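You operate a simulated robot arm through the tools that you are given. There is no shell and no other tool.

You are at the controls of a simulated two-armed robot. One attempt, no reset.

## Task
Slide the wide block back on to the ribs, then bring the post plate to mark two.
Fine: loosen the plate's thumb nut and run the plate out to mark nine first; the block, never lifted, ends one to five centimetres clear of the posts at its middle; tighten the nut after; the rest stays.
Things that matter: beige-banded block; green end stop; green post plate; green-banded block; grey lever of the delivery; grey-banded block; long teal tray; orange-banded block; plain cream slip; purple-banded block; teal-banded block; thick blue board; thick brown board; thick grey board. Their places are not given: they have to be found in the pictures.

The check looks at the end state, three seconds after you hand in, the way a careful person would. Anything else that was tipped, shoved, dropped, spilled or broken makes it a failure.

## Robot
Two 7-joint arms with fingered hands on one trunk that stands fixed in place. Base frame: the origin is at the foot of the trunk, x ahead of it, y to its left, z up. Units: mm, degrees, N and s.
The left shoulder is at [90, 184, 1110], the right one opposite. With the tool pointing down near the work surface each hand reaches from about 100 to 860 mm from the base axis, measured 20 degrees to its own side. Payload 4 kg a hand.
The TCP of each hand is the grasp point between the finger pads, 26 mm short of the fingertips. In the tool frame z runs along the fingers and y along their closing line. The gripper opens to 132 mm; its body begins 73 mm behind the TCP. The gripper is a hand of 3 fingers: y runs from the thumb to the fingers, the wrist lies at [0, 0, -224] in the tool frame, and closing takes about 1.5 s.
Orientation is told as [roll, pitch, yaw] about the base's x, y, z axes, in that order, counted from this pose: with the fingers straight down and closing along the base's y, the tool's x points along the base's -x, its y along +y and its z along -z.

## Interface
- The arms move only by the tool servo_tool. It takes "left_targets", "right_targets" or both (then of equal length, played together; a hand with none holds still); each is one flat list of numbers, 7 for each row, row after row: the turn, a rotation vector about the tool's x, y, z in degrees, then the shift along the tool's x, y, z in mm, then the opening, from 0 (shut) to 1 (fully open). In form: [wx, wy, wz, x, y, z, jaw, wx, wy, wz, x, y, z, jaw, ...]. A call has 1 to 20 rows; each row shifts and turns the commanded pose from where the row before left it, along the tool's axes as they then stand. Rows are played at 5 a second. More than 50 mm and 8.6 degrees between two rows, or a gripper value outside its range, and nothing of the call is played. Where a pose cannot be reached the arm comes as near as it can. A force on the tool above 40 N (or 10 N above the force at the start of the call, whichever is more), or a blocked arm, ends the call early, and 0.2 s more pass. The fingers move at their own pace (about 72 mm/s each) and stop on an object; they squeeze with about 25 N. The grip force told is the motor's: it shows also when the fingers shut on nothing. Time passes only in rows, and 0.2 s behind the last, so rows that do not move let the fingers close. It gives the time, the measured TCP pose, the force on the tool (base axes), the opening and the grip force at its end, in the units of the frame above (readings bear some noise), with the torque about the TCP (base axes, N m) and any sound that the robot's microphone picked up.
- Cameras (640 x 400 px; columns grow to the right, rows downward): "scene" is now at [207.4, -44.5, 1329.9]; the picture's right is [-0.45, -0.88, 0.11], its down [-0.61, 0.22, -0.76] and it looks along [0.65, -0.41, -0.64] (base axes); focal length 214 px, centre (320, 200). "left" rides on the left gripper at [-62, 3, -92] in its tool frame; the picture's right is [-0.05, -1.00, 0.00], its down [0.83, -0.04, -0.56] and it looks along [0.55, -0.03, 0.83] (tool axes); focal length 230 px, centre (320, 200). "right" rides on the right gripper at [62, 3, -92] in its tool frame; the picture's right is [-0.05, 1.00, 0.00], its down [-0.83, -0.04, -0.56] and it looks along [-0.55, -0.03, 0.83] (tool axes); focal length 230 px, centre (320, 200).
- capture(camera): a new picture of that camera. No time passes.
- slide_trunk(by): moves the trunk up (or, below 0, down) by that many mm; the arms and the scene camera ride with it, the base frame stays. It gives what a move gives, with no picture.
- set_grasp(shape, hand): the hand has 3 fingers and takes this shape, open, in about a second: jaw (thumb against the fingers, like two jaws); tri (thumb and two fingers); tip (a fingertip pinch); poke (one finger out to press); point (the index stretched); flat (the hand flat); cup (the hand cupped); fist (a fist). The gripper value then closes the fingers along that shape, each until it touches; the sizes above hold for jaw. It gives what a move gives, with no picture.
- turn_head(pan, tilt): turns the head with the scene camera to pan (to the left, within 86 degrees either way) and tilt (down, from -29 to 69), counted from straight ahead of the robot (the tilt from the chest, where the trunk bows). It gives what a move gives.
- locate(camera, pixels): for up to 12 pixels [column, row] of the newest picture of that camera ("zoom" is the newest enlarged one), the place [x, y, z] in the base frame of the surface seen there, good to about 2 mm. No time passes.
- enlarge(camera, box): a new picture of the part [left, top, right, bottom] of that camera's present view, enlarged. No time passes.
- hand_in(): hands the job in; it is judged then, once.

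Open the grippers and draw the arms clear of the work before you hand the job in, unless the task says otherwise.

The tools are called after ">>>" by a JSON object that holds its "op" and its "data". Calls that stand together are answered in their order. servo_tool: Moves the arms, as the interface text tells. Its arguments: {"type":"object","properties":{"left_targets":{"type":"array"},"right_targets":{"type":"array"}},"required":[]} The other tools are called the same way: slide_trunk (by) moves the trunk up or down; set_grasp (shape, hand) gives the hand a shape; turn_head (pan, tilt) turns the head that bears the scene camera; capture (camera) takes a picture; locate (camera, pixels) gives the place of the surface under pixels of a picture; enlarge (camera, box) takes an enlarged picture of a part of a camera's view; hand_in () hands the job in.

At the start:

```text
time: 0.0
left_tool_pos: [564.1, -19.5, 1088.0]
left_orientation: [0.0, 0.0, 0.2]
left_force: [0.5, -0.2, 0.9]
left_moment: [-0.01, 0.01, 0.04]
left_grip_width: 131.7
left_gripper_force: 0.1
left_shape: jaw
right_tool_pos: [387.6, -523.8, 1051.5]
right_orientation: [0.1, -0.1, 0.0]
right_force: [0.3, 0.0, 0.0]
right_moment: [0.02, 0.0, 0.0]
right_grip_width: 132.1
right_gripper_force: 0.0
right_shape: jaw
trunk travel left (down, up): [-154.0, 308.0]
head pan, tilt (commanded): [-27.9, 27.9]
```

scene: 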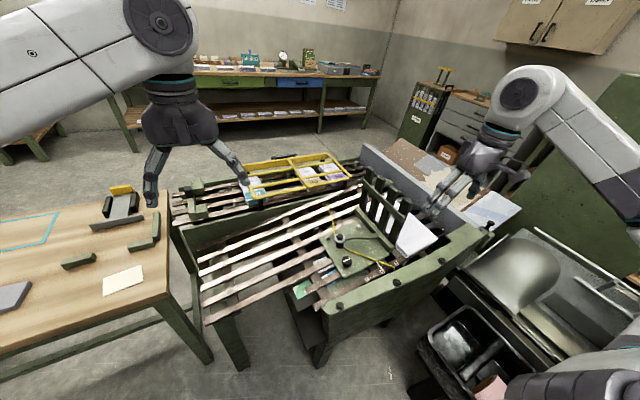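
right: 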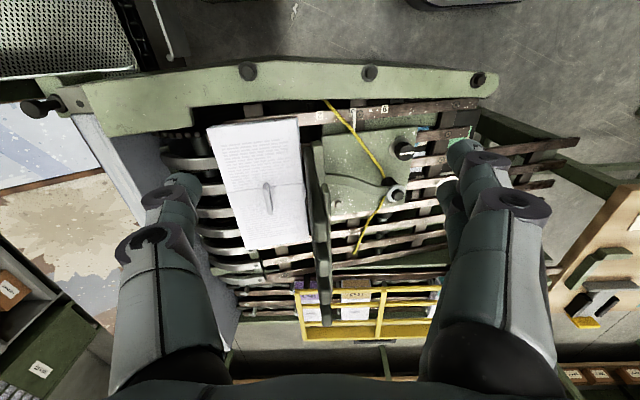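
left: 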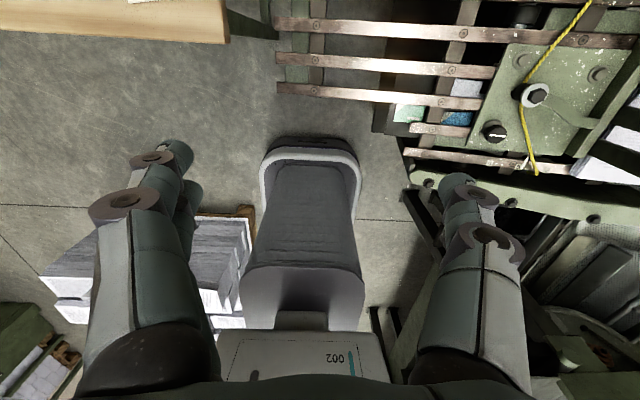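

The first pictures show a ribbed delivery with a green post plate around scene pixel (355,245) and a white block around (410,235). I'll take a fresh look and enlarge the work area.

>>> {"op": "enlarge", "data": {"camera": "scene", "box": [270, 170, 510, 320]}}

>>> {"op": "enlarge", "data": {"camera": "right", "box": [180, 60, 500, 280]}}

>>> {"op": "enlarge", "data": {"camera": "scene", "box": [160, 140, 400, 290]}}

```text
2.67 times, centred on (390, 245) of scene
```

zoom: 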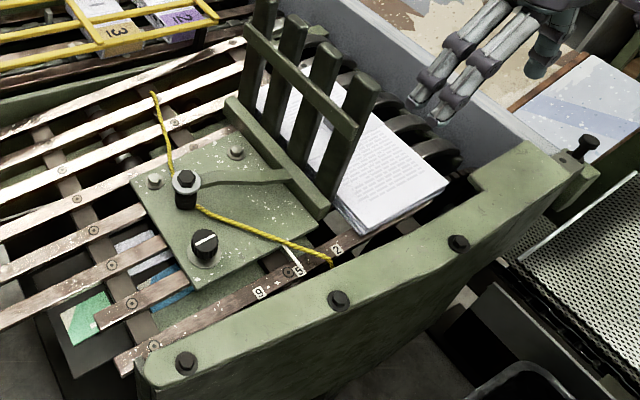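

```text
1.82 times, centred on (340, 170) of right
```

zoom: 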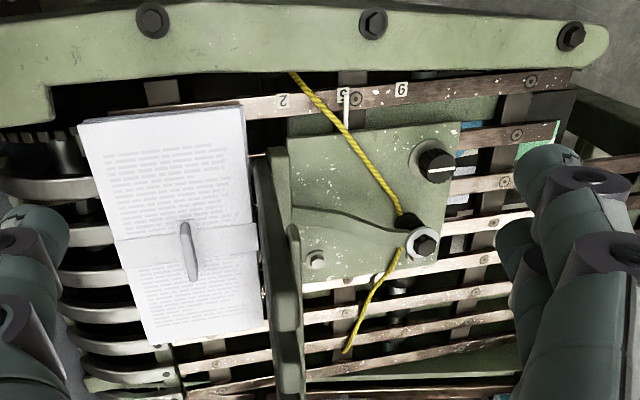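

```text
2.67 times, centred on (280, 215) of scene
```

zoom: 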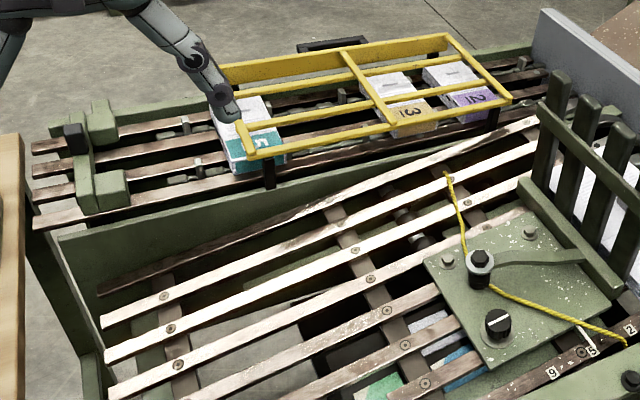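

The plate carries a black knob with a white line, a collar-and-bolt, and a yellow cord; the marks 2, 5 and 9 are on the rail. I'll turn the head to center the work and look closer.

>>> {"op": "turn_head", "data": {"pan": -38, "tilt": 42}}

>>> {"op": "capture", "data": {"camera": "scene"}}

```text
time: 0.8
left_tool_pos: [564.6, -19.5, 1089.3]
left_orientation: [0.1, 0.0, 0.1]
left_force: [-0.4, -0.1, -0.9]
left_moment: [-0.04, -0.02, 0.0]
left_grip_width: 131.7
left_gripper_force: 0.1
left_shape: jaw
right_tool_pos: [388.6, -524.6, 1052.4]
right_orientation: [0.0, 0.0, 0.0]
right_force: [-0.5, -0.2, 0.8]
right_moment: [0.0, -0.01, -0.01]
right_grip_width: 132.1
right_gripper_force: 0.0
right_shape: jaw
trunk travel left (down, up): [-154.0, 308.0]
head pan, tilt (commanded): [-38.0, 42.0]
```

```text
taken
```

scene: 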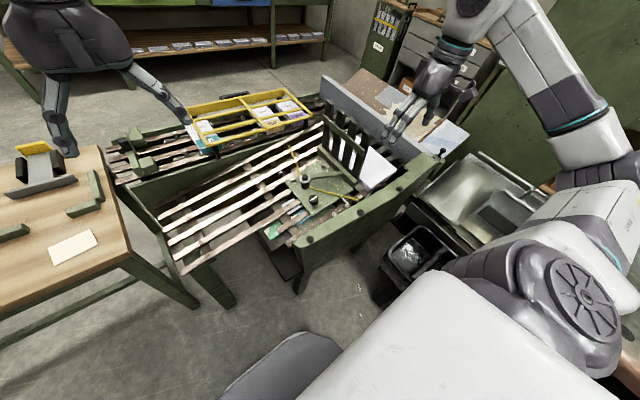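

The work now sits around (330,185). I'll enlarge that and locate key points.

>>> {"op": "enlarge", "data": {"camera": "scene", "box": [260, 120, 420, 240]}}

>>> {"op": "enlarge", "data": {"camera": "scene", "box": [0, 60, 320, 280]}}

```text
3.33 times, centred on (340, 180) of scene
```

zoom: 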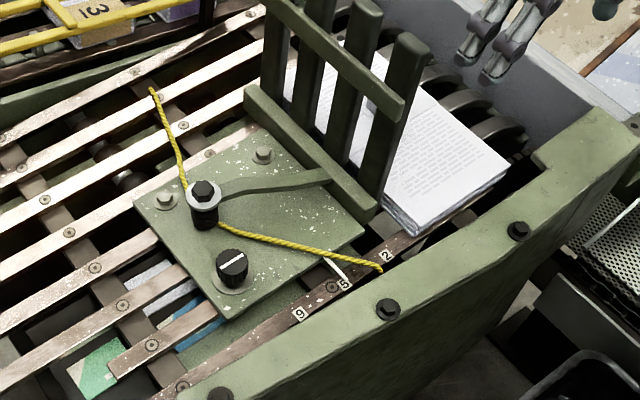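

```text
1.82 times, centred on (160, 170) of scene
```

zoom: 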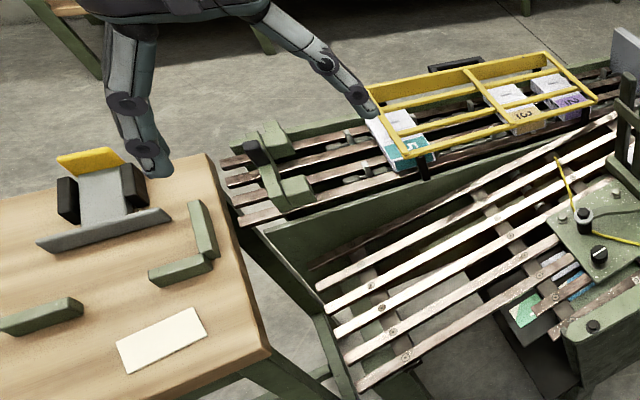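

Now I'll locate the key points: knob, collar, plate corners, posts, block corners, marks.

>>> {"op": "enlarge", "data": {"camera": "scene", "box": [260, 120, 420, 240]}}

>>> {"op": "locate", "data": {"camera": "zoom", "pixels": [[232, 260], [202, 188], [135, 198], [222, 315], [362, 235], [300, 313], [345, 284], [386, 255], [410, 225], [505, 170], [330, 262], [380, 268]]}}

>>> {"op": "locate", "data": {"camera": "zoom", "pixels": [[411, 40], [369, 5], [370, 215], [250, 92], [400, 140], [450, 150], [340, 60], [151, 90], [390, 305], [560, 180], [580, 130], [480, 100]]}}

```text
3.33 times, centred on (340, 180) of scene
```

zoom: 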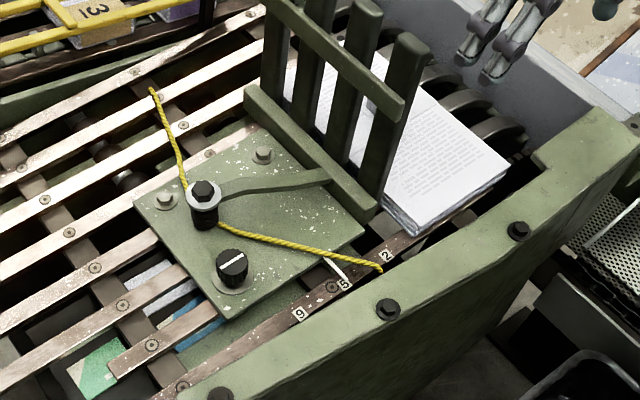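

```text
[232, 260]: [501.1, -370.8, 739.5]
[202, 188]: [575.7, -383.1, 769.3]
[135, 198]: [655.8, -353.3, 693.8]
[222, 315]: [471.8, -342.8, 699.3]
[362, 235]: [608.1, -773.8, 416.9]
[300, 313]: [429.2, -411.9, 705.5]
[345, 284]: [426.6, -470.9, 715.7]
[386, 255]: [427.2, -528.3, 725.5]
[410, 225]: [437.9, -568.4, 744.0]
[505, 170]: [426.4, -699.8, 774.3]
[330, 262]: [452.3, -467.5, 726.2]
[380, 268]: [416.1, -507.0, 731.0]
```

```text
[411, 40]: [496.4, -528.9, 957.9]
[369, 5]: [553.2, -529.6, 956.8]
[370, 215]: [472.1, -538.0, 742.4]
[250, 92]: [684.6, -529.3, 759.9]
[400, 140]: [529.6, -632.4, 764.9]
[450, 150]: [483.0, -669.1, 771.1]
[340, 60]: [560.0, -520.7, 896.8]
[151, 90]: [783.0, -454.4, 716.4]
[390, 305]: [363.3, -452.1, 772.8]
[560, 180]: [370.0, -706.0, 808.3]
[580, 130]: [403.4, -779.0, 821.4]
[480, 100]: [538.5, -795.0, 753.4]
```

The rail slopes up towards -y, and the posts stand at y≈-530 with the block on their -y side. I'll enlarge the right hand's view for the block, its tab, and the curved fingers.

>>> {"op": "enlarge", "data": {"camera": "right", "box": [140, 80, 340, 280]}}

>>> {"op": "enlarge", "data": {"camera": "right", "box": [290, 80, 490, 220]}}

>>> {"op": "enlarge", "data": {"camera": "right", "box": [200, 240, 500, 360]}}

```text
2.00 times, centred on (240, 180) of right
```

zoom: 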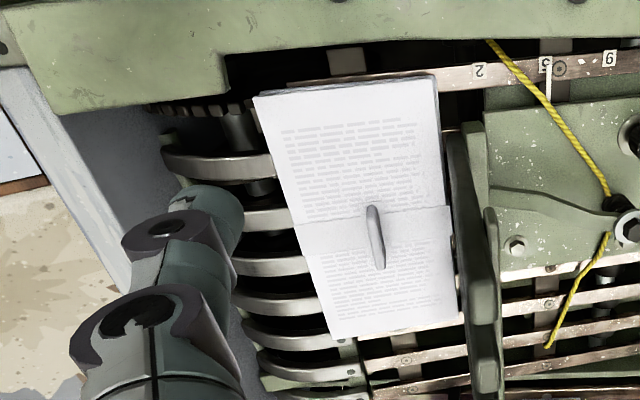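

```text
2.86 times, centred on (390, 150) of right
```

zoom: 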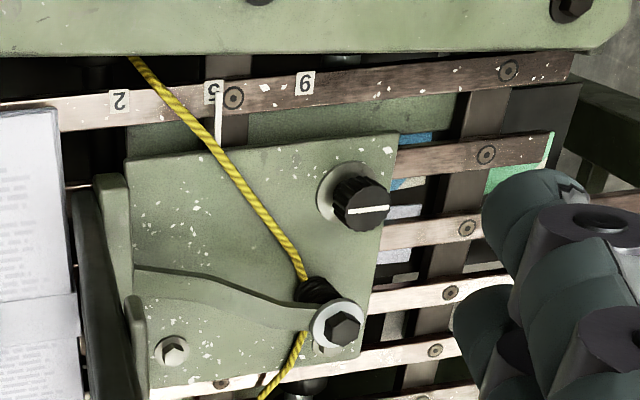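

```text
2.13 times, centred on (350, 300) of right
```

zoom: 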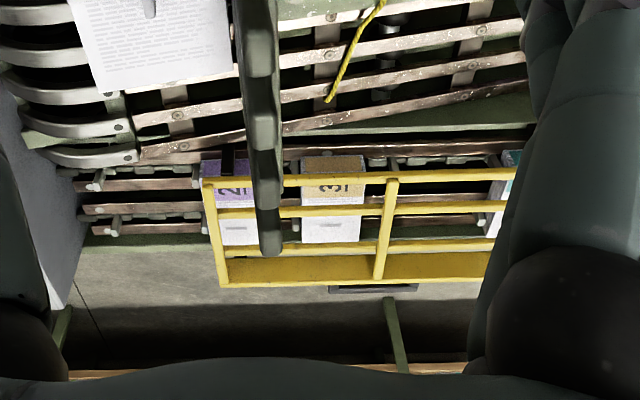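

I'll locate the block's corners, its tab, the ends of the curved fingers and the ribs in the right view.

>>> {"op": "enlarge", "data": {"camera": "right", "box": [140, 80, 340, 280]}}

>>> {"op": "locate", "data": {"camera": "zoom", "pixels": [[256, 99], [435, 80], [456, 315], [335, 336], [374, 215], [378, 262], [300, 225], [450, 207], [430, 88], [445, 310], [262, 105], [340, 330]]}}

>>> {"op": "locate", "data": {"camera": "zoom", "pixels": [[350, 372], [358, 395], [340, 345], [385, 360], [200, 165], [240, 217], [220, 120], [260, 95], [300, 85], [400, 70], [470, 140], [460, 200]]}}

```text
2.00 times, centred on (240, 180) of right
```

zoom: 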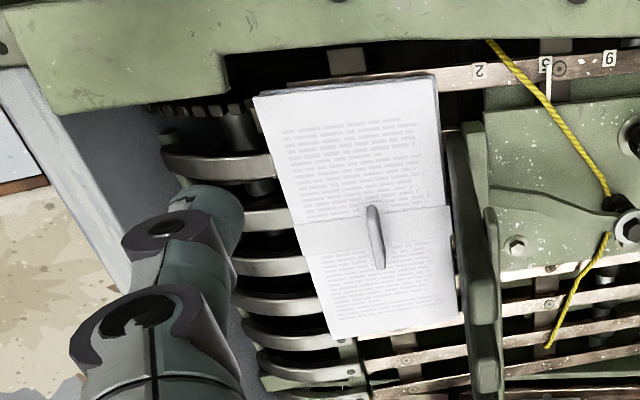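

```text
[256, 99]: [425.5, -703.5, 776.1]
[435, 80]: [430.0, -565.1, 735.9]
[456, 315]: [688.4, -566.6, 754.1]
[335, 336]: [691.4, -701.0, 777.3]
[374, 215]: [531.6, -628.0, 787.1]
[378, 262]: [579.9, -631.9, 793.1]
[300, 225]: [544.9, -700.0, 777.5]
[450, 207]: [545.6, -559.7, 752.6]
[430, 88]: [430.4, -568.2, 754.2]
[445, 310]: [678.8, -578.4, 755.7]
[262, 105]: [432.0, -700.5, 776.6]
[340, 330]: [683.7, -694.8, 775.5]
```

```text
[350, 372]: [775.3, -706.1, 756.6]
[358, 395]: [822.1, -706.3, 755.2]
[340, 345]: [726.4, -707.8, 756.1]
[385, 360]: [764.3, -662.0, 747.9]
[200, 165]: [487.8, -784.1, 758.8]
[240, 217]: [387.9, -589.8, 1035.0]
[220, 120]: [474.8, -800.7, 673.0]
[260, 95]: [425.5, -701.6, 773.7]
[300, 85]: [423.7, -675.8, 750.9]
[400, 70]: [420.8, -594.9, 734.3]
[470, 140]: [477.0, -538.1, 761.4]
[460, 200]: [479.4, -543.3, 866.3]
```

The block lies at x 425–691, y -566 to -703, with the rib/curved-finger junction near y=-706 and the posts' face near y=-543. I need wider views: I'll look with the head further right and check the left camera.

>>> {"op": "turn_head", "data": {"pan": -55, "tilt": 30}}

>>> {"op": "capture", "data": {"camera": "scene"}}

>>> {"op": "enlarge", "data": {"camera": "scene", "box": [120, 60, 440, 260]}}

```text
time: 1.6
left_tool_pos: [564.2, -19.4, 1088.5]
left_orientation: [-0.1, 0.0, 0.1]
left_force: [-0.1, 0.0, -0.2]
left_moment: [-0.01, -0.01, 0.04]
left_grip_width: 131.5
left_gripper_force: 0.1
left_shape: jaw
right_tool_pos: [387.8, -524.8, 1051.3]
right_orientation: [0.0, 0.0, -0.1]
right_force: [0.6, 0.2, -0.4]
right_moment: [0.02, 0.01, 0.0]
right_grip_width: 132.0
right_gripper_force: 0.0
right_shape: jaw
trunk travel left (down, up): [-154.0, 308.0]
head pan, tilt (commanded): [-55.0, 30.0]
```

```text
taken
```

scene: 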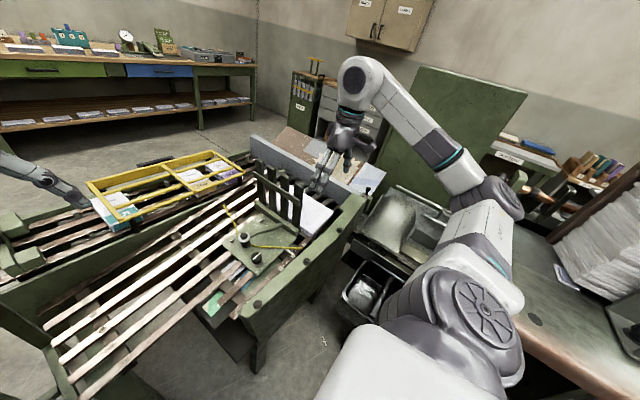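

```text
2.00 times, centred on (280, 160) of scene
```

zoom: 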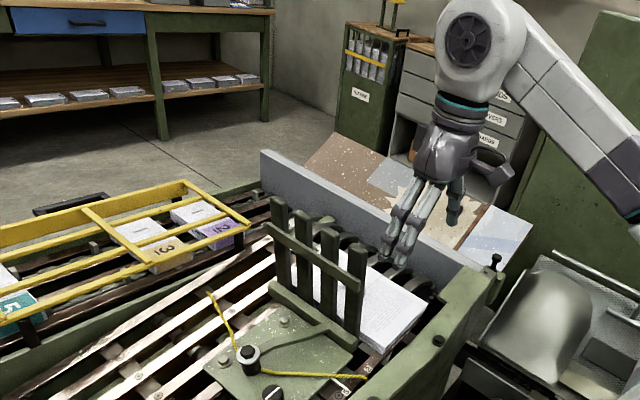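

I'll shift the right hand 150 mm towards -y (staying high) to see past its own fingers to the curved ribs.

>>> {"op": "servo_tool", "data": {"right_targets": [0, 0, 0, 0, -30, 0, 1, 0, 0, 0, 0, -30, 0, 1, 0, 0, 0, 0, -30, 0, 1, 0, 0, 0, 0, -30, 0, 1, 0, 0, 0, 0, -30, 0, 1]}}

>>> {"op": "capture", "data": {"camera": "right"}}

>>> {"op": "enlarge", "data": {"camera": "right", "box": [180, 40, 480, 260]}}

```text
time: 2.8
left_tool_pos: [564.6, -20.6, 1088.4]
left_orientation: [0.0, 0.1, 0.1]
left_force: [0.2, -1.0, -0.1]
left_moment: [-0.01, 0.01, -0.05]
left_grip_width: 131.9
left_gripper_force: 0.0
left_shape: jaw
right_tool_pos: [388.4, -674.6, 1046.8]
right_orientation: [0.0, -0.2, 0.1]
right_force: [-1.2, -0.2, -0.2]
right_moment: [0.0, 0.0, 0.01]
right_grip_width: 131.9
right_gripper_force: 0.2
right_shape: jaw
right hand out of reach, approached as far as the arm can: row 2
trunk travel left (down, up): [-154.0, 308.0]
head pan, tilt (commanded): [-55.0, 30.0]
```

```text
taken
```

right: 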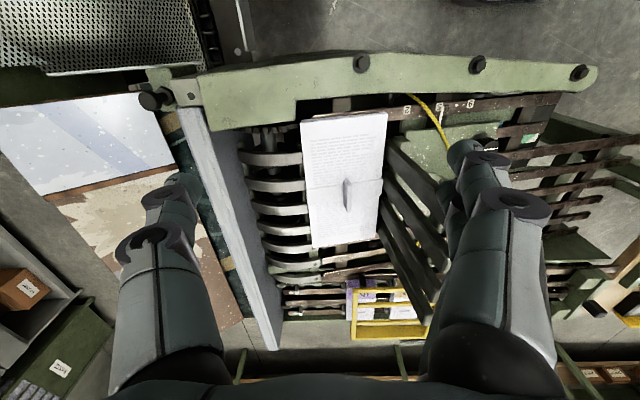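

```text
1.82 times, centred on (330, 150) of right
```

zoom: 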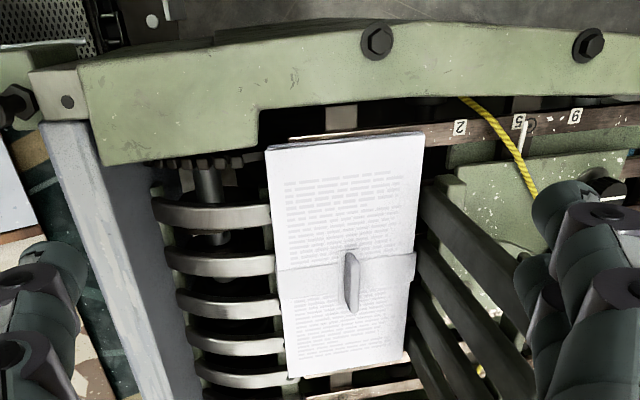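

The curved grey ribs are visible left of the block (zoom rows 210–380). I'll measure a profile along them and the grey side wall.

>>> {"op": "locate", "data": {"camera": "zoom", "pixels": [[160, 208], [175, 212], [200, 215], [230, 215], [262, 213], [175, 258], [200, 265], [235, 267], [270, 264], [190, 300], [230, 311], [275, 308]]}}

>>> {"op": "locate", "data": {"camera": "zoom", "pixels": [[195, 342], [240, 348], [280, 344], [205, 372], [245, 381], [290, 378], [70, 160], [130, 320], [110, 250], [160, 310], [205, 190], [350, 390]]}}

>>> {"op": "enlarge", "data": {"camera": "right", "box": [220, 100, 400, 220]}}

```text
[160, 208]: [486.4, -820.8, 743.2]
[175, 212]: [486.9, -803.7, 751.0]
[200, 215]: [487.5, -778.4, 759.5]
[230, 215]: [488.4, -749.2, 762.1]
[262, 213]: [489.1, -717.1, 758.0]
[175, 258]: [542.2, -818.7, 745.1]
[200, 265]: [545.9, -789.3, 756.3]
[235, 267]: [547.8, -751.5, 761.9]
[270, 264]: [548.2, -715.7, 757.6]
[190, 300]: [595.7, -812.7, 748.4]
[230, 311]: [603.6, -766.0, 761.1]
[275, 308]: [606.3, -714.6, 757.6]
```

```text
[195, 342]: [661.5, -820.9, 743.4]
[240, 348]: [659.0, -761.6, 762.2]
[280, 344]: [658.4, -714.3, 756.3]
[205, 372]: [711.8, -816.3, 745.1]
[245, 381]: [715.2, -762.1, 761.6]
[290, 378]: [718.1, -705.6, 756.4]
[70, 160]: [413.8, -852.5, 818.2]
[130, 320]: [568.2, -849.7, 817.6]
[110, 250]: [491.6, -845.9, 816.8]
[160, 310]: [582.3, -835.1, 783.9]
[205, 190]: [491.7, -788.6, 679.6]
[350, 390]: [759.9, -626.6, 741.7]
```

```text
3.33 times, centred on (310, 160) of right
```

zoom: 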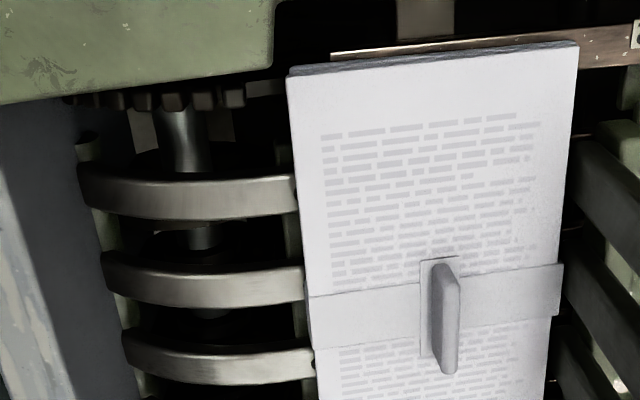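

The curved ribs continue the slat plane to about y=-750 and then bend down. They are what the block must go back on to, i.e. towards -y, so that it clears the posts at mark two. Now I'll bring the right hand over the knob at (501,-371) to inspect it, and turn the head back.

>>> {"op": "servo_tool", "data": {"right_targets": [0, 0, 0, 0, 30, 0, 1, 0, 0, 0, 0, 30, 0, 1, 0, 0, 0, 0, 30, 0, 1, 0, 0, 0, 0, 30, 0, 1, 0, 0, 0, 0, 30, 0, 1, 0, 0, 0, 0, 30, 0, 1, 0, 0, 0, 0, 30, 0, 1, 0, 0, 0, 0, 30, 0, 1, 0, 0, 0, 0, 30, 0, 1, 0, 0, 0, 0, 30, 0, 1, 0, 0, 0, -25, 0, 0, 1, 0, 0, 0, -25, 0, 0, 1, 0, 0, 0, -25, 0, 0, 1, 0, 0, 0, -25, 0, 0, 1]}}

>>> {"op": "turn_head", "data": {"pan": -36, "tilt": 34}}

>>> {"op": "capture", "data": {"camera": "right"}}

>>> {"op": "capture", "data": {"camera": "scene"}}

```text
time: 5.8
left_tool_pos: [565.4, -18.7, 1088.1]
left_orientation: [0.1, 0.1, 0.1]
left_force: [-0.4, -1.1, 0.6]
left_moment: [-0.06, -0.02, 0.02]
left_grip_width: 131.8
left_gripper_force: 0.0
left_shape: jaw
right_tool_pos: [489.7, -373.8, 1048.1]
right_orientation: [-0.1, 0.0, -0.1]
right_force: [0.1, 0.2, 0.5]
right_moment: [-0.04, -0.01, -0.02]
right_grip_width: 132.1
right_gripper_force: 0.0
right_shape: jaw
trunk travel left (down, up): [-154.0, 308.0]
head pan, tilt (commanded): [-55.0, 30.0]
```

```text
time: 6.6
left_tool_pos: [564.8, -19.8, 1088.8]
left_orientation: [0.1, 0.0, 0.1]
left_force: [0.2, 1.5, -0.1]
left_moment: [-0.02, 0.02, 0.01]
left_grip_width: 131.9
left_gripper_force: 0.0
left_shape: jaw
right_tool_pos: [486.9, -374.3, 1048.9]
right_orientation: [0.0, 0.0, -0.1]
right_force: [-0.4, 0.0, -0.4]
right_moment: [0.0, 0.01, 0.0]
right_grip_width: 131.8
right_gripper_force: 0.1
right_shape: jaw
trunk travel left (down, up): [-154.0, 308.0]
head pan, tilt (commanded): [-36.0, 34.0]
```

```text
taken
```

right: 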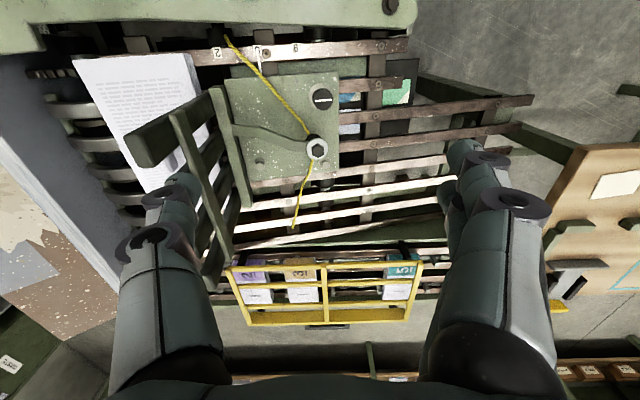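

```text
taken
```

scene: 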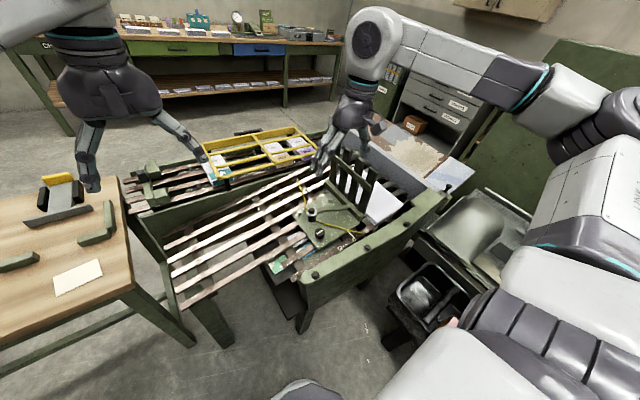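

The knob is at right-view pixel (322,97). I'll go 13 mm forward and lower the hand to z≈890 to see the knob close up.

>>> {"op": "servo_tool", "data": {"right_targets": [0, 0, 0, -7, 2, 25, 1, 0, 0, 0, -7, 2, 25, 1, 0, 0, 0, 0, 0, 30, 1, 0, 0, 0, 0, 0, 30, 1, 0, 0, 0, 0, 0, 25, 1, 0, 0, 0, 0, 0, 20, 1, 0, 0, 0, 0, 0, 0, 1]}}

>>> {"op": "capture", "data": {"camera": "right"}}

>>> {"op": "enlarge", "data": {"camera": "right", "box": [180, 20, 440, 200]}}

>>> {"op": "enlarge", "data": {"camera": "scene", "box": [260, 150, 420, 270]}}

```text
time: 8.2
left_tool_pos: [564.6, -18.0, 1089.0]
left_orientation: [0.0, 0.0, 0.1]
left_force: [-0.7, -0.6, 0.0]
left_moment: [0.0, -0.01, 0.01]
left_grip_width: 132.0
left_gripper_force: 0.0
left_shape: jaw
right_tool_pos: [501.5, -370.9, 893.4]
right_orientation: [0.0, 0.0, 0.0]
right_force: [0.4, -0.7, 0.4]
right_moment: [-0.01, -0.01, 0.0]
right_grip_width: 132.0
right_gripper_force: 0.0
right_shape: jaw
trunk travel left (down, up): [-154.0, 308.0]
head pan, tilt (commanded): [-36.0, 34.0]
```

```text
taken
```

right: 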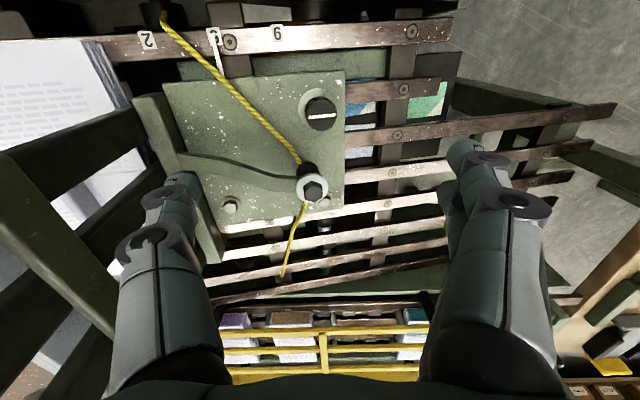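

```text
2.22 times, centred on (310, 110) of right
```

zoom: 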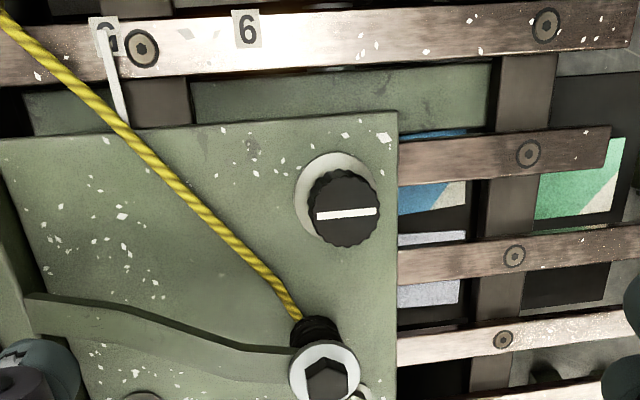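

```text
3.33 times, centred on (340, 210) of scene
```

zoom: 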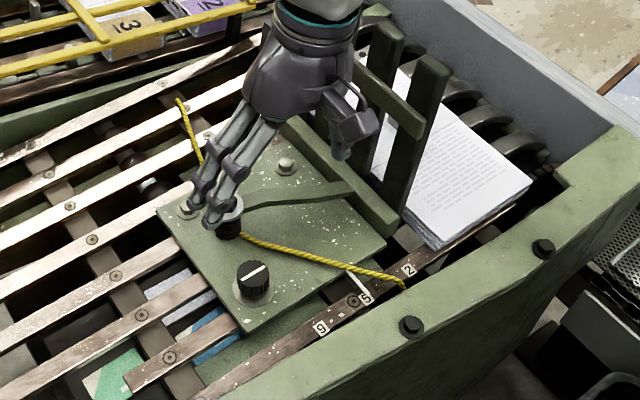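

The knob (≈35 mm across) has its white line along y; the pointer sits at 5. I'll locate knob top points, plate surface points, and mark labels precisely.

>>> {"op": "enlarge", "data": {"camera": "right", "box": [180, 20, 440, 200]}}

>>> {"op": "locate", "data": {"camera": "zoom", "pixels": [[345, 205], [320, 215], [375, 210], [345, 235], [345, 180], [300, 195], [270, 150], [385, 290], [385, 130], [100, 150], [327, 378], [60, 250]]}}

>>> {"op": "locate", "data": {"camera": "zoom", "pixels": [[247, 30], [104, 40], [106, 24], [120, 115], [397, 113], [5, 140], [395, 350], [320, 340], [260, 260], [200, 320], [142, 47], [545, 25]]}}

```text
2.22 times, centred on (310, 110) of right
```

zoom: 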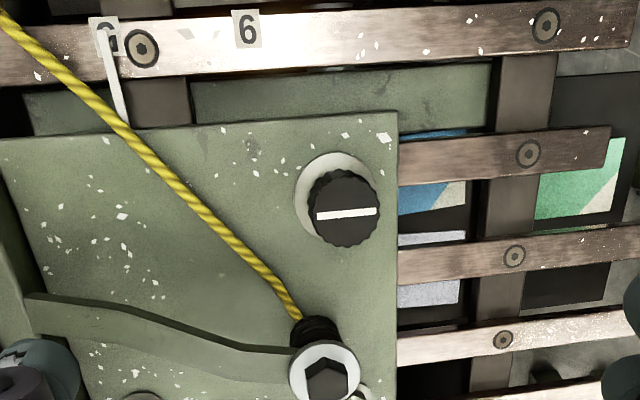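

```text
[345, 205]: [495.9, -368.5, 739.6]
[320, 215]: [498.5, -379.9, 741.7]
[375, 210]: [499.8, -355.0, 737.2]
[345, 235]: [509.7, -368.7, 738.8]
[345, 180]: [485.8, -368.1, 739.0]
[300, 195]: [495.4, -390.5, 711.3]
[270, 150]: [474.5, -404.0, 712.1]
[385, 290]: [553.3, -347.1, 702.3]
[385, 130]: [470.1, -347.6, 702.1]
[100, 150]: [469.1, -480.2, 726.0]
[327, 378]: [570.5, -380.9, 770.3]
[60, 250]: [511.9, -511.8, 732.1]
```

```text
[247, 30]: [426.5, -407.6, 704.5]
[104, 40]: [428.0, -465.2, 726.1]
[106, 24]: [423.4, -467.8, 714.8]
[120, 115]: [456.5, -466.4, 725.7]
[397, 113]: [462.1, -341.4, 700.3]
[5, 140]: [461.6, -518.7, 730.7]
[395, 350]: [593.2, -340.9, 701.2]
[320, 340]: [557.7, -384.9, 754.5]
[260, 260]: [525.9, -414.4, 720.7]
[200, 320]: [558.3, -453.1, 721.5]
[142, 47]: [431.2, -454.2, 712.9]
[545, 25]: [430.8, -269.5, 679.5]
```

The knob top centre is (500.5,-369.5,739.5), the plate surface there is z≈706 and tilts 10°. I'll align the tool to the plate normal, pre-turn 48° clockwise and part-close the fingers, all still high above.

>>> {"op": "servo_tool", "data": {"right_targets": [0, 0, 0, 1, 14, 2, 0.6, 0, 0, 0, 0, 14, 3, 0.6, 5, 0, 0, 0, 0, 0, 0.6, 5, 0, 0, 0, 0, 0, 0.6, 0, 0, 8, 0, 0, 0, 0.6, 0, 0, 8, 0, 0, 0, 0.6, 0, 0, 8, 0, 0, 0, 0.6, 0, 0, 8, 0, 0, 0, 0.6, 0, 0, 8, 0, 0, 0, 0.6, 0, 0, 8, 0, 0, 0, 0.6, 0, 0, 0, 0, 0, 0, 0.6]}}

>>> {"op": "capture", "data": {"camera": "right"}}

>>> {"op": "enlarge", "data": {"camera": "scene", "box": [260, 150, 420, 270]}}

```text
time: 10.6
left_tool_pos: [565.5, -18.7, 1088.6]
left_orientation: [0.1, 0.0, 0.1]
left_force: [-0.1, 0.1, 0.5]
left_moment: [0.0, 0.02, 0.0]
left_grip_width: 131.9
left_gripper_force: 0.1
left_shape: jaw
right_tool_pos: [500.2, -343.7, 888.7]
right_orientation: [-6.6, -7.4, -47.7]
right_force: [0.6, 0.0, 0.3]
right_moment: [0.02, -0.02, 0.0]
right_grip_width: 79.8
right_gripper_force: 0.1
right_shape: jaw
trunk travel left (down, up): [-154.0, 308.0]
head pan, tilt (commanded): [-36.0, 34.0]
```

```text
taken
```

right: 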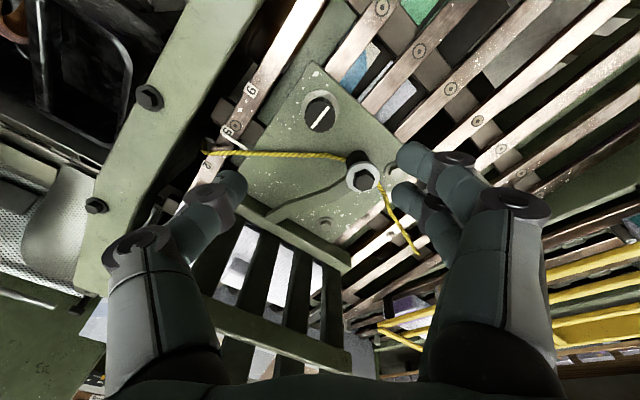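

```text
3.33 times, centred on (340, 210) of scene
```

zoom: 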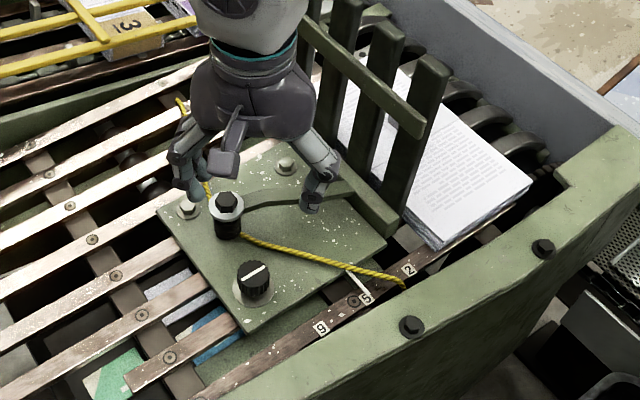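

Fingers at image right could pass near the stud, so I'll turn back to +32°, narrow the opening, and descend most of the way along the knob axis, then look.

>>> {"op": "servo_tool", "data": {"right_targets": [0, 0, -8, 0, 0, 0, 0.5, 0, 0, -8, 0, 0, 0, 0.5, 0, 0, 0, 0, 0, 25, 0.5, 0, 0, 0, 0, 0, 25, 0.5, 0, 0, 0, 0, 0, 25, 0.5, 0, 0, 0, 0, 0, 25, 0.5, 0, 0, 0, 0, 0, 0, 0.5]}}

>>> {"op": "enlarge", "data": {"camera": "right", "box": [180, 60, 460, 260]}}

>>> {"op": "enlarge", "data": {"camera": "scene", "box": [280, 150, 400, 250]}}

```text
time: 12.2
left_tool_pos: [562.9, -18.8, 1089.1]
left_orientation: [0.0, 0.0, 0.2]
left_force: [0.3, 0.2, 0.5]
left_moment: [-0.01, 0.0, 0.02]
left_grip_width: 131.9
left_gripper_force: 0.1
left_shape: jaw
right_tool_pos: [501.3, -364.0, 790.2]
right_orientation: [-8.5, -5.4, -31.6]
right_force: [0.1, 0.1, -0.4]
right_moment: [0.03, 0.01, 0.01]
right_grip_width: 66.8
right_gripper_force: 0.1
right_shape: jaw
trunk travel left (down, up): [-154.0, 308.0]
head pan, tilt (commanded): [-36.0, 34.0]
```

```text
2.00 times, centred on (320, 160) of right
```

zoom: 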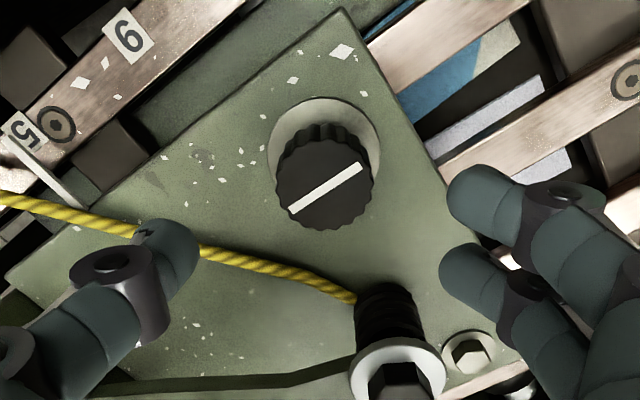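

```text
4.00 times, centred on (340, 200) of scene
```

zoom: 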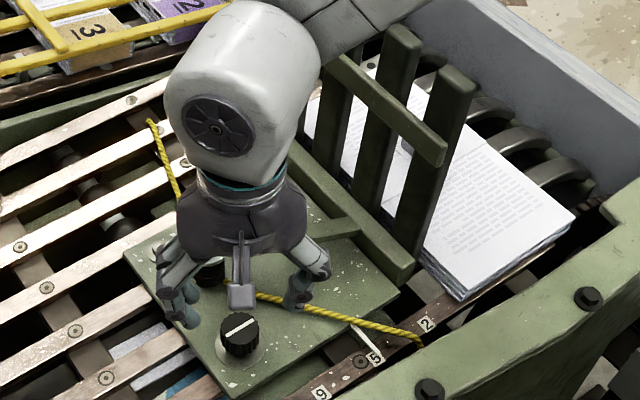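

The knob lines up under the grasp point and the fingers clear the stud and cord. I'll re-measure, then descend in small steps.

>>> {"op": "servo_tool", "data": {"right_targets": [0, 0, 0, 0, 0, 10, 0.5, 0, 0, 0, 0, 0, 10, 0.5, 0, 0, 0, 0, 0, 10, 0.5, 0, 0, 0, 0, 0, 0, 0.5, 0, 0, 0, 0, 0, 0, 0.5]}}

>>> {"op": "enlarge", "data": {"camera": "right", "box": [180, 60, 460, 260]}}

```text
time: 13.4
left_tool_pos: [564.3, -18.7, 1089.0]
left_orientation: [0.0, 0.1, 0.1]
left_force: [0.2, -0.2, -0.1]
left_moment: [0.0, -0.04, 0.01]
left_grip_width: 131.8
left_gripper_force: 0.2
left_shape: jaw
right_tool_pos: [501.3, -365.0, 760.9]
right_orientation: [-8.4, -5.3, -31.6]
right_force: [-1.0, -1.2, -0.9]
right_moment: [0.02, 0.0, -0.02]
right_grip_width: 66.4
right_gripper_force: 0.1
right_shape: jaw
trunk travel left (down, up): [-154.0, 308.0]
head pan, tilt (commanded): [-36.0, 34.0]
```

```text
2.00 times, centred on (320, 160) of right
```

zoom: 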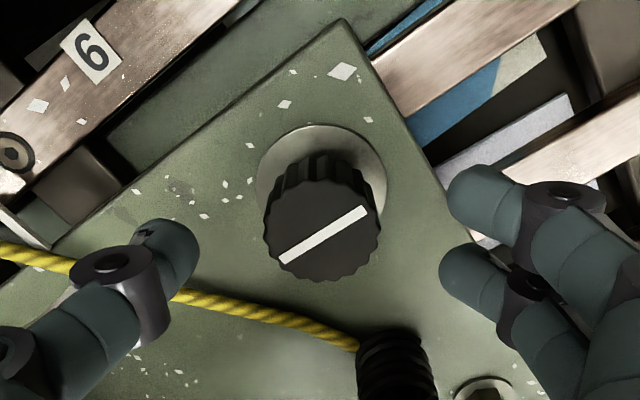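

The grasp point is on the knob axis, 20 mm above it. I'll go down 20 mm and close the fingers on the knob.

>>> {"op": "servo_tool", "data": {"right_targets": [0, 0, 0, 0, 0, 10, 0.5, 0, 0, 0, 0, 0, 10, 0.5, 0, 0, 0, 0, 0, 0, 0.5, 0, 0, 0, 0, 0, 0, 0.3, 0, 0, 0, 0, 0, 0, 0.15, 0, 0, 0, 0, 0, 0, 0, 0, 0, 0, 0, 0, 0, 0, 0, 0, 0, 0, 0, 0, 0, 0, 0, 0, 0, 0, 0, 0]}}

>>> {"op": "enlarge", "data": {"camera": "right", "box": [180, 60, 460, 260]}}

>>> {"op": "enlarge", "data": {"camera": "scene", "box": [280, 150, 400, 250]}}

```text
time: 15.4
left_tool_pos: [565.1, -18.8, 1087.9]
left_orientation: [0.0, 0.1, 0.2]
left_force: [0.0, -0.2, 0.2]
left_moment: [0.02, -0.02, 0.01]
left_grip_width: 131.8
left_gripper_force: 0.0
left_shape: jaw
right_tool_pos: [500.9, -369.2, 741.3]
right_orientation: [-8.5, -5.3, -31.6]
right_force: [0.5, -0.3, -1.9]
right_moment: [0.03, -0.02, 0.02]
right_grip_width: 24.8
right_gripper_force: 25.0
right_shape: jaw
trunk travel left (down, up): [-154.0, 308.0]
head pan, tilt (commanded): [-36.0, 34.0]
```

```text
2.00 times, centred on (320, 160) of right
```

zoom: 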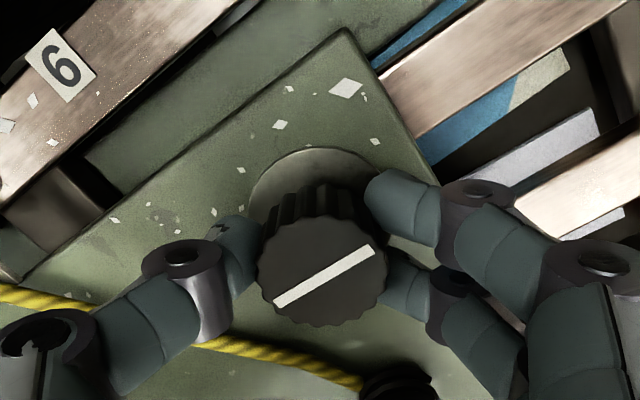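

```text
4.00 times, centred on (340, 200) of scene
```

zoom: 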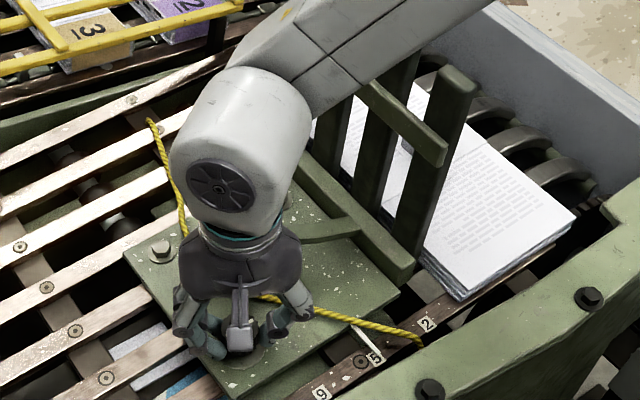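

The knob is gripped (25 N). Before turning, I'll check the clearance of the forearm over the posts.

>>> {"op": "locate", "data": {"camera": "zoom", "pixels": [[310, 60], [370, 60], [330, 100], [410, 40], [455, 75], [395, 60], [300, 130], [360, 95], [350, 30]]}}

>>> {"op": "capture", "data": {"camera": "scene"}}

```text
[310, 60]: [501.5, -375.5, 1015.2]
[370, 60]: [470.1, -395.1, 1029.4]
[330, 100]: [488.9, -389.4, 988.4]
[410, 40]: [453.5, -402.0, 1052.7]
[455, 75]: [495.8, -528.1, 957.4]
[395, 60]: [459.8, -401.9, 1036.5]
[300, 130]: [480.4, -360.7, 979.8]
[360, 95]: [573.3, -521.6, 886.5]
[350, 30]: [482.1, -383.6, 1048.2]
```

```text
taken
```

scene: 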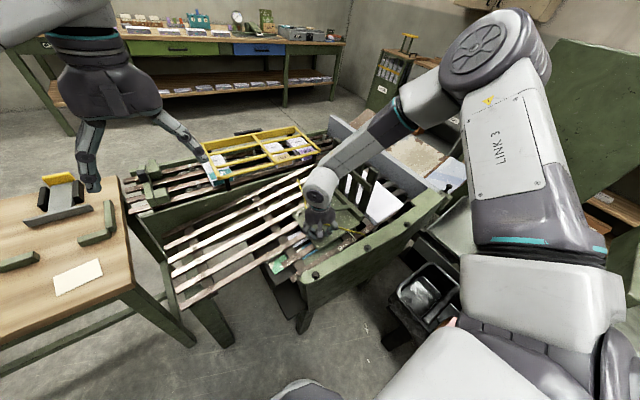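

The forearm rises away well clear of the posts. Now I'll turn the knob counter-clockwise (loosen) 40° and read the torque.

>>> {"op": "servo_tool", "data": {"right_targets": [0, 0, -8, 0, 0, 0, 0, 0, 0, -8, 0, 0, 0, 0, 0, 0, -8, 0, 0, 0, 0, 0, 0, -8, 0, 0, 0, 0, 0, 0, -8, 0, 0, 0, 0, 0, 0, 0, 0, 0, 0, 0]}}

>>> {"op": "enlarge", "data": {"camera": "right", "box": [180, 60, 460, 260]}}

>>> {"op": "enlarge", "data": {"camera": "scene", "box": [280, 150, 400, 250]}}

```text
time: 16.8
left_tool_pos: [565.0, -19.0, 1087.1]
left_orientation: [0.0, 0.1, 0.1]
left_force: [0.5, -0.9, -0.1]
left_moment: [0.02, -0.01, 0.05]
left_grip_width: 131.9
left_gripper_force: 0.0
left_shape: jaw
right_tool_pos: [500.3, -369.7, 741.2]
right_orientation: [-9.9, 1.4, 8.0]
right_force: [1.5, 1.1, -8.4]
right_moment: [0.08, -0.03, 0.04]
right_grip_width: 24.5
right_gripper_force: 25.8
right_shape: jaw
trunk travel left (down, up): [-154.0, 308.0]
head pan, tilt (commanded): [-36.0, 34.0]
```

```text
2.00 times, centred on (320, 160) of right
```

zoom: 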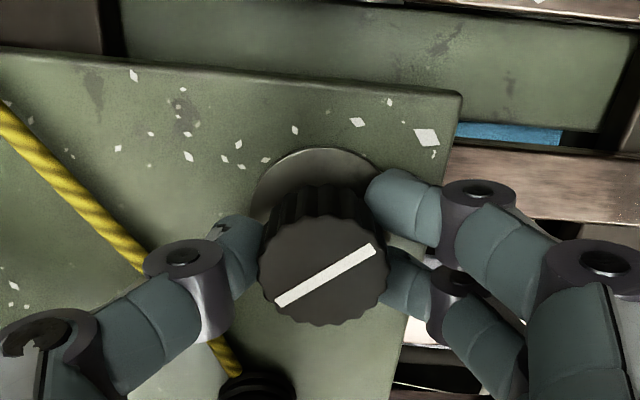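

```text
4.00 times, centred on (340, 200) of scene
```

zoom: 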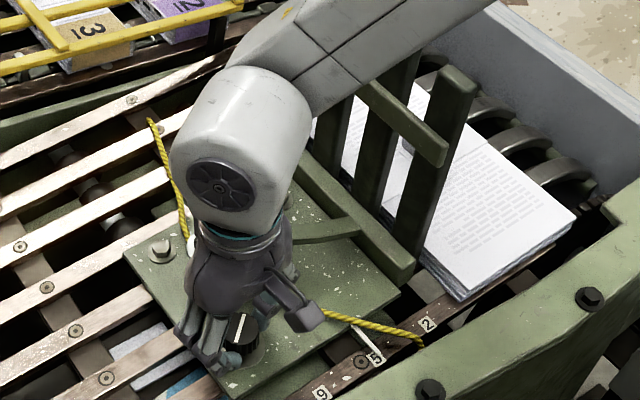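

The knob turns with the hand (its line keeps its place in the view). I'll turn another 40° counter-clockwise.

>>> {"op": "servo_tool", "data": {"right_targets": [0, 0, -8, 0, 0, 0, 0, 0, 0, -8, 0, 0, 0, 0, 0, 0, -8, 0, 0, 0, 0, 0, 0, -8, 0, 0, 0, 0, 0, 0, -8, 0, 0, 0, 0, 0, 0, 0, 0, 0, 0, 0]}}

>>> {"op": "enlarge", "data": {"camera": "right", "box": [180, 60, 460, 260]}}

>>> {"op": "enlarge", "data": {"camera": "scene", "box": [280, 150, 400, 250]}}

```text
time: 18.2
left_tool_pos: [564.4, -18.6, 1087.7]
left_orientation: [0.0, 0.1, 0.2]
left_force: [0.1, 0.7, -0.1]
left_moment: [-0.01, 0.0, 0.0]
left_grip_width: 132.0
left_gripper_force: 0.1
left_shape: jaw
right_tool_pos: [501.1, -367.9, 739.1]
right_orientation: [-6.7, 7.4, 47.6]
right_force: [3.2, 0.7, -7.9]
right_moment: [0.05, -0.05, 0.0]
right_grip_width: 24.6
right_gripper_force: 24.9
right_shape: jaw
trunk travel left (down, up): [-154.0, 308.0]
head pan, tilt (commanded): [-36.0, 34.0]
```

```text
2.00 times, centred on (320, 160) of right
```

zoom: 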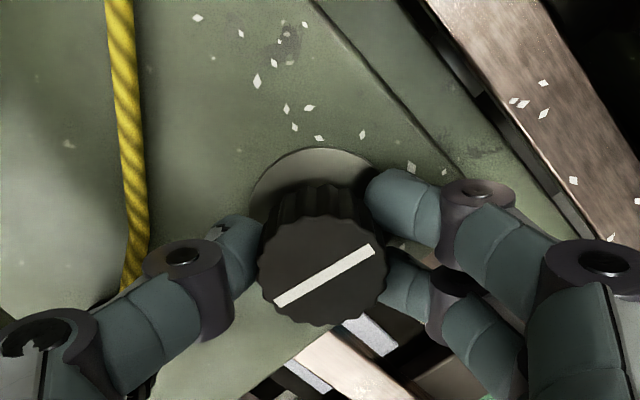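

```text
4.00 times, centred on (340, 200) of scene
```

zoom: 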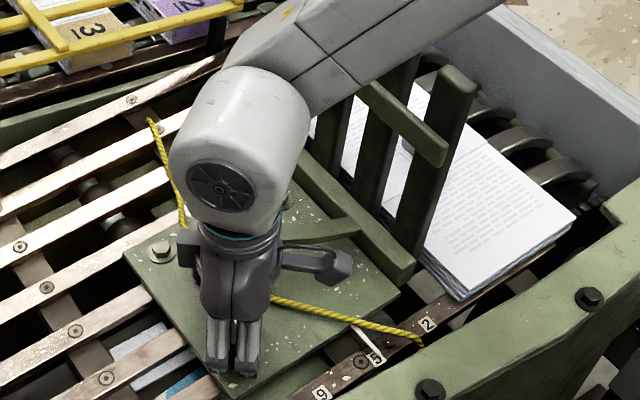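

The knob has turned 80° with little torque. I'll test gently whether the plate is free by nudging 4 mm down-slope (+y) while holding the knob.

>>> {"op": "servo_tool", "data": {"right_targets": [0, 0, 0, -1.49, 1.34, 0, 0, 0, 0, 0, -1.49, 1.34, 0, 0, 0, 0, 0, 0, 0, 0, 0]}}

>>> {"op": "enlarge", "data": {"camera": "scene", "box": [300, 180, 400, 250]}}

```text
time: 19.0
left_tool_pos: [564.7, -19.4, 1088.0]
left_orientation: [0.1, 0.0, 0.1]
left_force: [0.4, 0.3, 0.1]
left_moment: [-0.01, 0.03, 0.0]
left_grip_width: 131.9
left_gripper_force: 0.0
left_shape: jaw
right_tool_pos: [500.9, -364.4, 739.6]
right_orientation: [-6.7, 7.4, 47.6]
right_force: [2.6, -4.1, -5.3]
right_moment: [-0.06, -0.04, -0.01]
right_grip_width: 24.3
right_gripper_force: 24.8
right_shape: jaw
trunk travel left (down, up): [-154.0, 308.0]
head pan, tilt (commanded): [-36.0, 34.0]
```

```text
5.71 times, centred on (350, 215) of scene
```

zoom: 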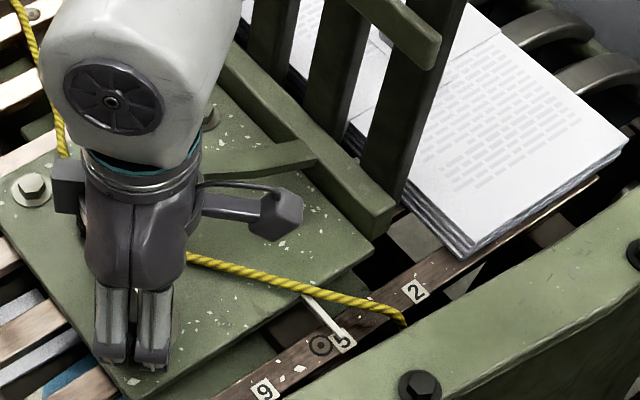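

The force is small (-4 N in y). I'll move another 8 mm down-slope and check whether the pointer follows.

>>> {"op": "servo_tool", "data": {"right_targets": [0, 0, 0, -1.49, 1.34, 0, 0, 0, 0, 0, -1.49, 1.34, 0, 0, 0, 0, 0, -1.49, 1.34, 0, 0, 0, 0, 0, -1.49, 1.34, 0, 0, 0, 0, 0, 0, 0, 0, 0]}}

>>> {"op": "enlarge", "data": {"camera": "scene", "box": [300, 180, 400, 250]}}

```text
time: 20.2
left_tool_pos: [563.5, -18.8, 1087.9]
left_orientation: [0.0, 0.1, 0.1]
left_force: [0.0, -0.8, -0.1]
left_moment: [0.02, 0.0, 0.02]
left_grip_width: 131.5
left_gripper_force: 0.0
left_shape: jaw
right_tool_pos: [501.3, -356.7, 739.3]
right_orientation: [-6.7, 7.4, 47.6]
right_force: [-3.1, -1.7, -4.5]
right_moment: [-0.03, 0.05, -0.01]
right_grip_width: 24.4
right_gripper_force: 25.2
right_shape: jaw
trunk travel left (down, up): [-154.0, 308.0]
head pan, tilt (commanded): [-36.0, 34.0]
```

```text
5.71 times, centred on (350, 215) of scene
```

zoom: 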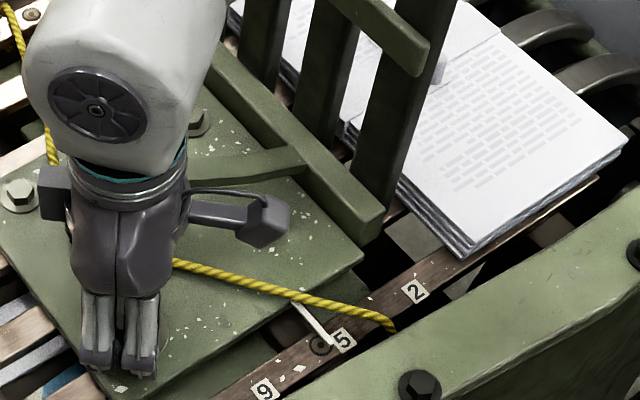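

The pointer has moved off 5 toward 9 and the plate slides freely with ~5 N. I'll carry on 44 mm down-slope.

>>> {"op": "servo_tool", "data": {"right_targets": [0, 0, 0, -2.97, 2.68, 0, 0, 0, 0, 0, -2.97, 2.68, 0, 0, 0, 0, 0, -2.97, 2.68, 0, 0, 0, 0, 0, -2.97, 2.68, 0, 0, 0, 0, 0, -2.97, 2.68, 0, 0, 0, 0, 0, -2.97, 2.68, 0, 0, 0, 0, 0, -2.97, 2.68, 0, 0, 0, 0, 0, -2.97, 2.68, 0, 0, 0, 0, 0, -2.97, 2.68, 0, 0, 0, 0, 0, -2.97, 2.68, 0, 0, 0, 0, 0, -2.97, 2.68, 0, 0, 0, 0, 0, 0, 0, 0, 0]}}

>>> {"op": "enlarge", "data": {"camera": "scene", "box": [300, 180, 400, 250]}}

>>> {"op": "capture", "data": {"camera": "right"}}

```text
time: 22.8
left_tool_pos: [565.2, -19.6, 1089.2]
left_orientation: [0.0, 0.1, 0.1]
left_force: [-0.2, 0.8, 0.5]
left_moment: [0.0, 0.01, -0.03]
left_grip_width: 132.0
left_gripper_force: 0.0
left_shape: jaw
right_tool_pos: [500.8, -313.4, 730.0]
right_orientation: [-6.7, 7.4, 47.5]
right_force: [-4.0, -3.0, -5.4]
right_moment: [0.01, 0.1, -0.01]
right_grip_width: 24.4
right_gripper_force: 25.3
right_shape: jaw
trunk travel left (down, up): [-154.0, 308.0]
head pan, tilt (commanded): [-36.0, 34.0]
```

```text
5.71 times, centred on (350, 215) of scene
```

zoom: 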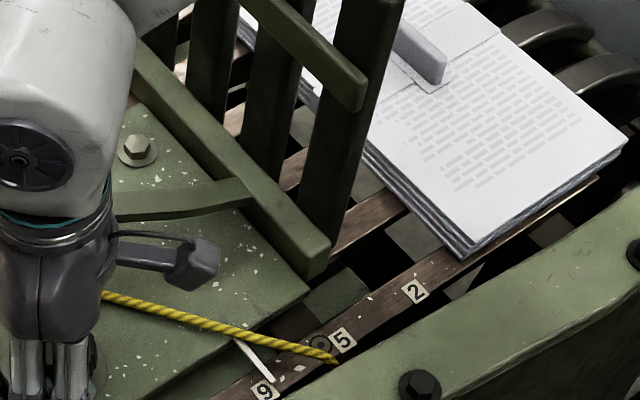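

```text
taken
```

right: 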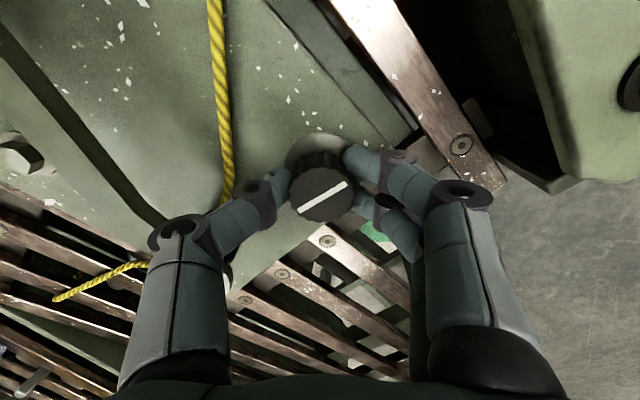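

The pointer nears the 9. I'll enlarge around the marks and measure pointer tip versus label.

>>> {"op": "enlarge", "data": {"camera": "scene", "box": [325, 225, 375, 260]}}

```text
11.43 times, centred on (350, 242) of scene
```

zoom: 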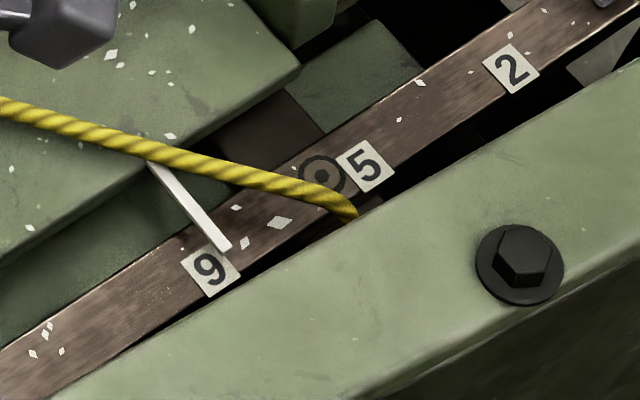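

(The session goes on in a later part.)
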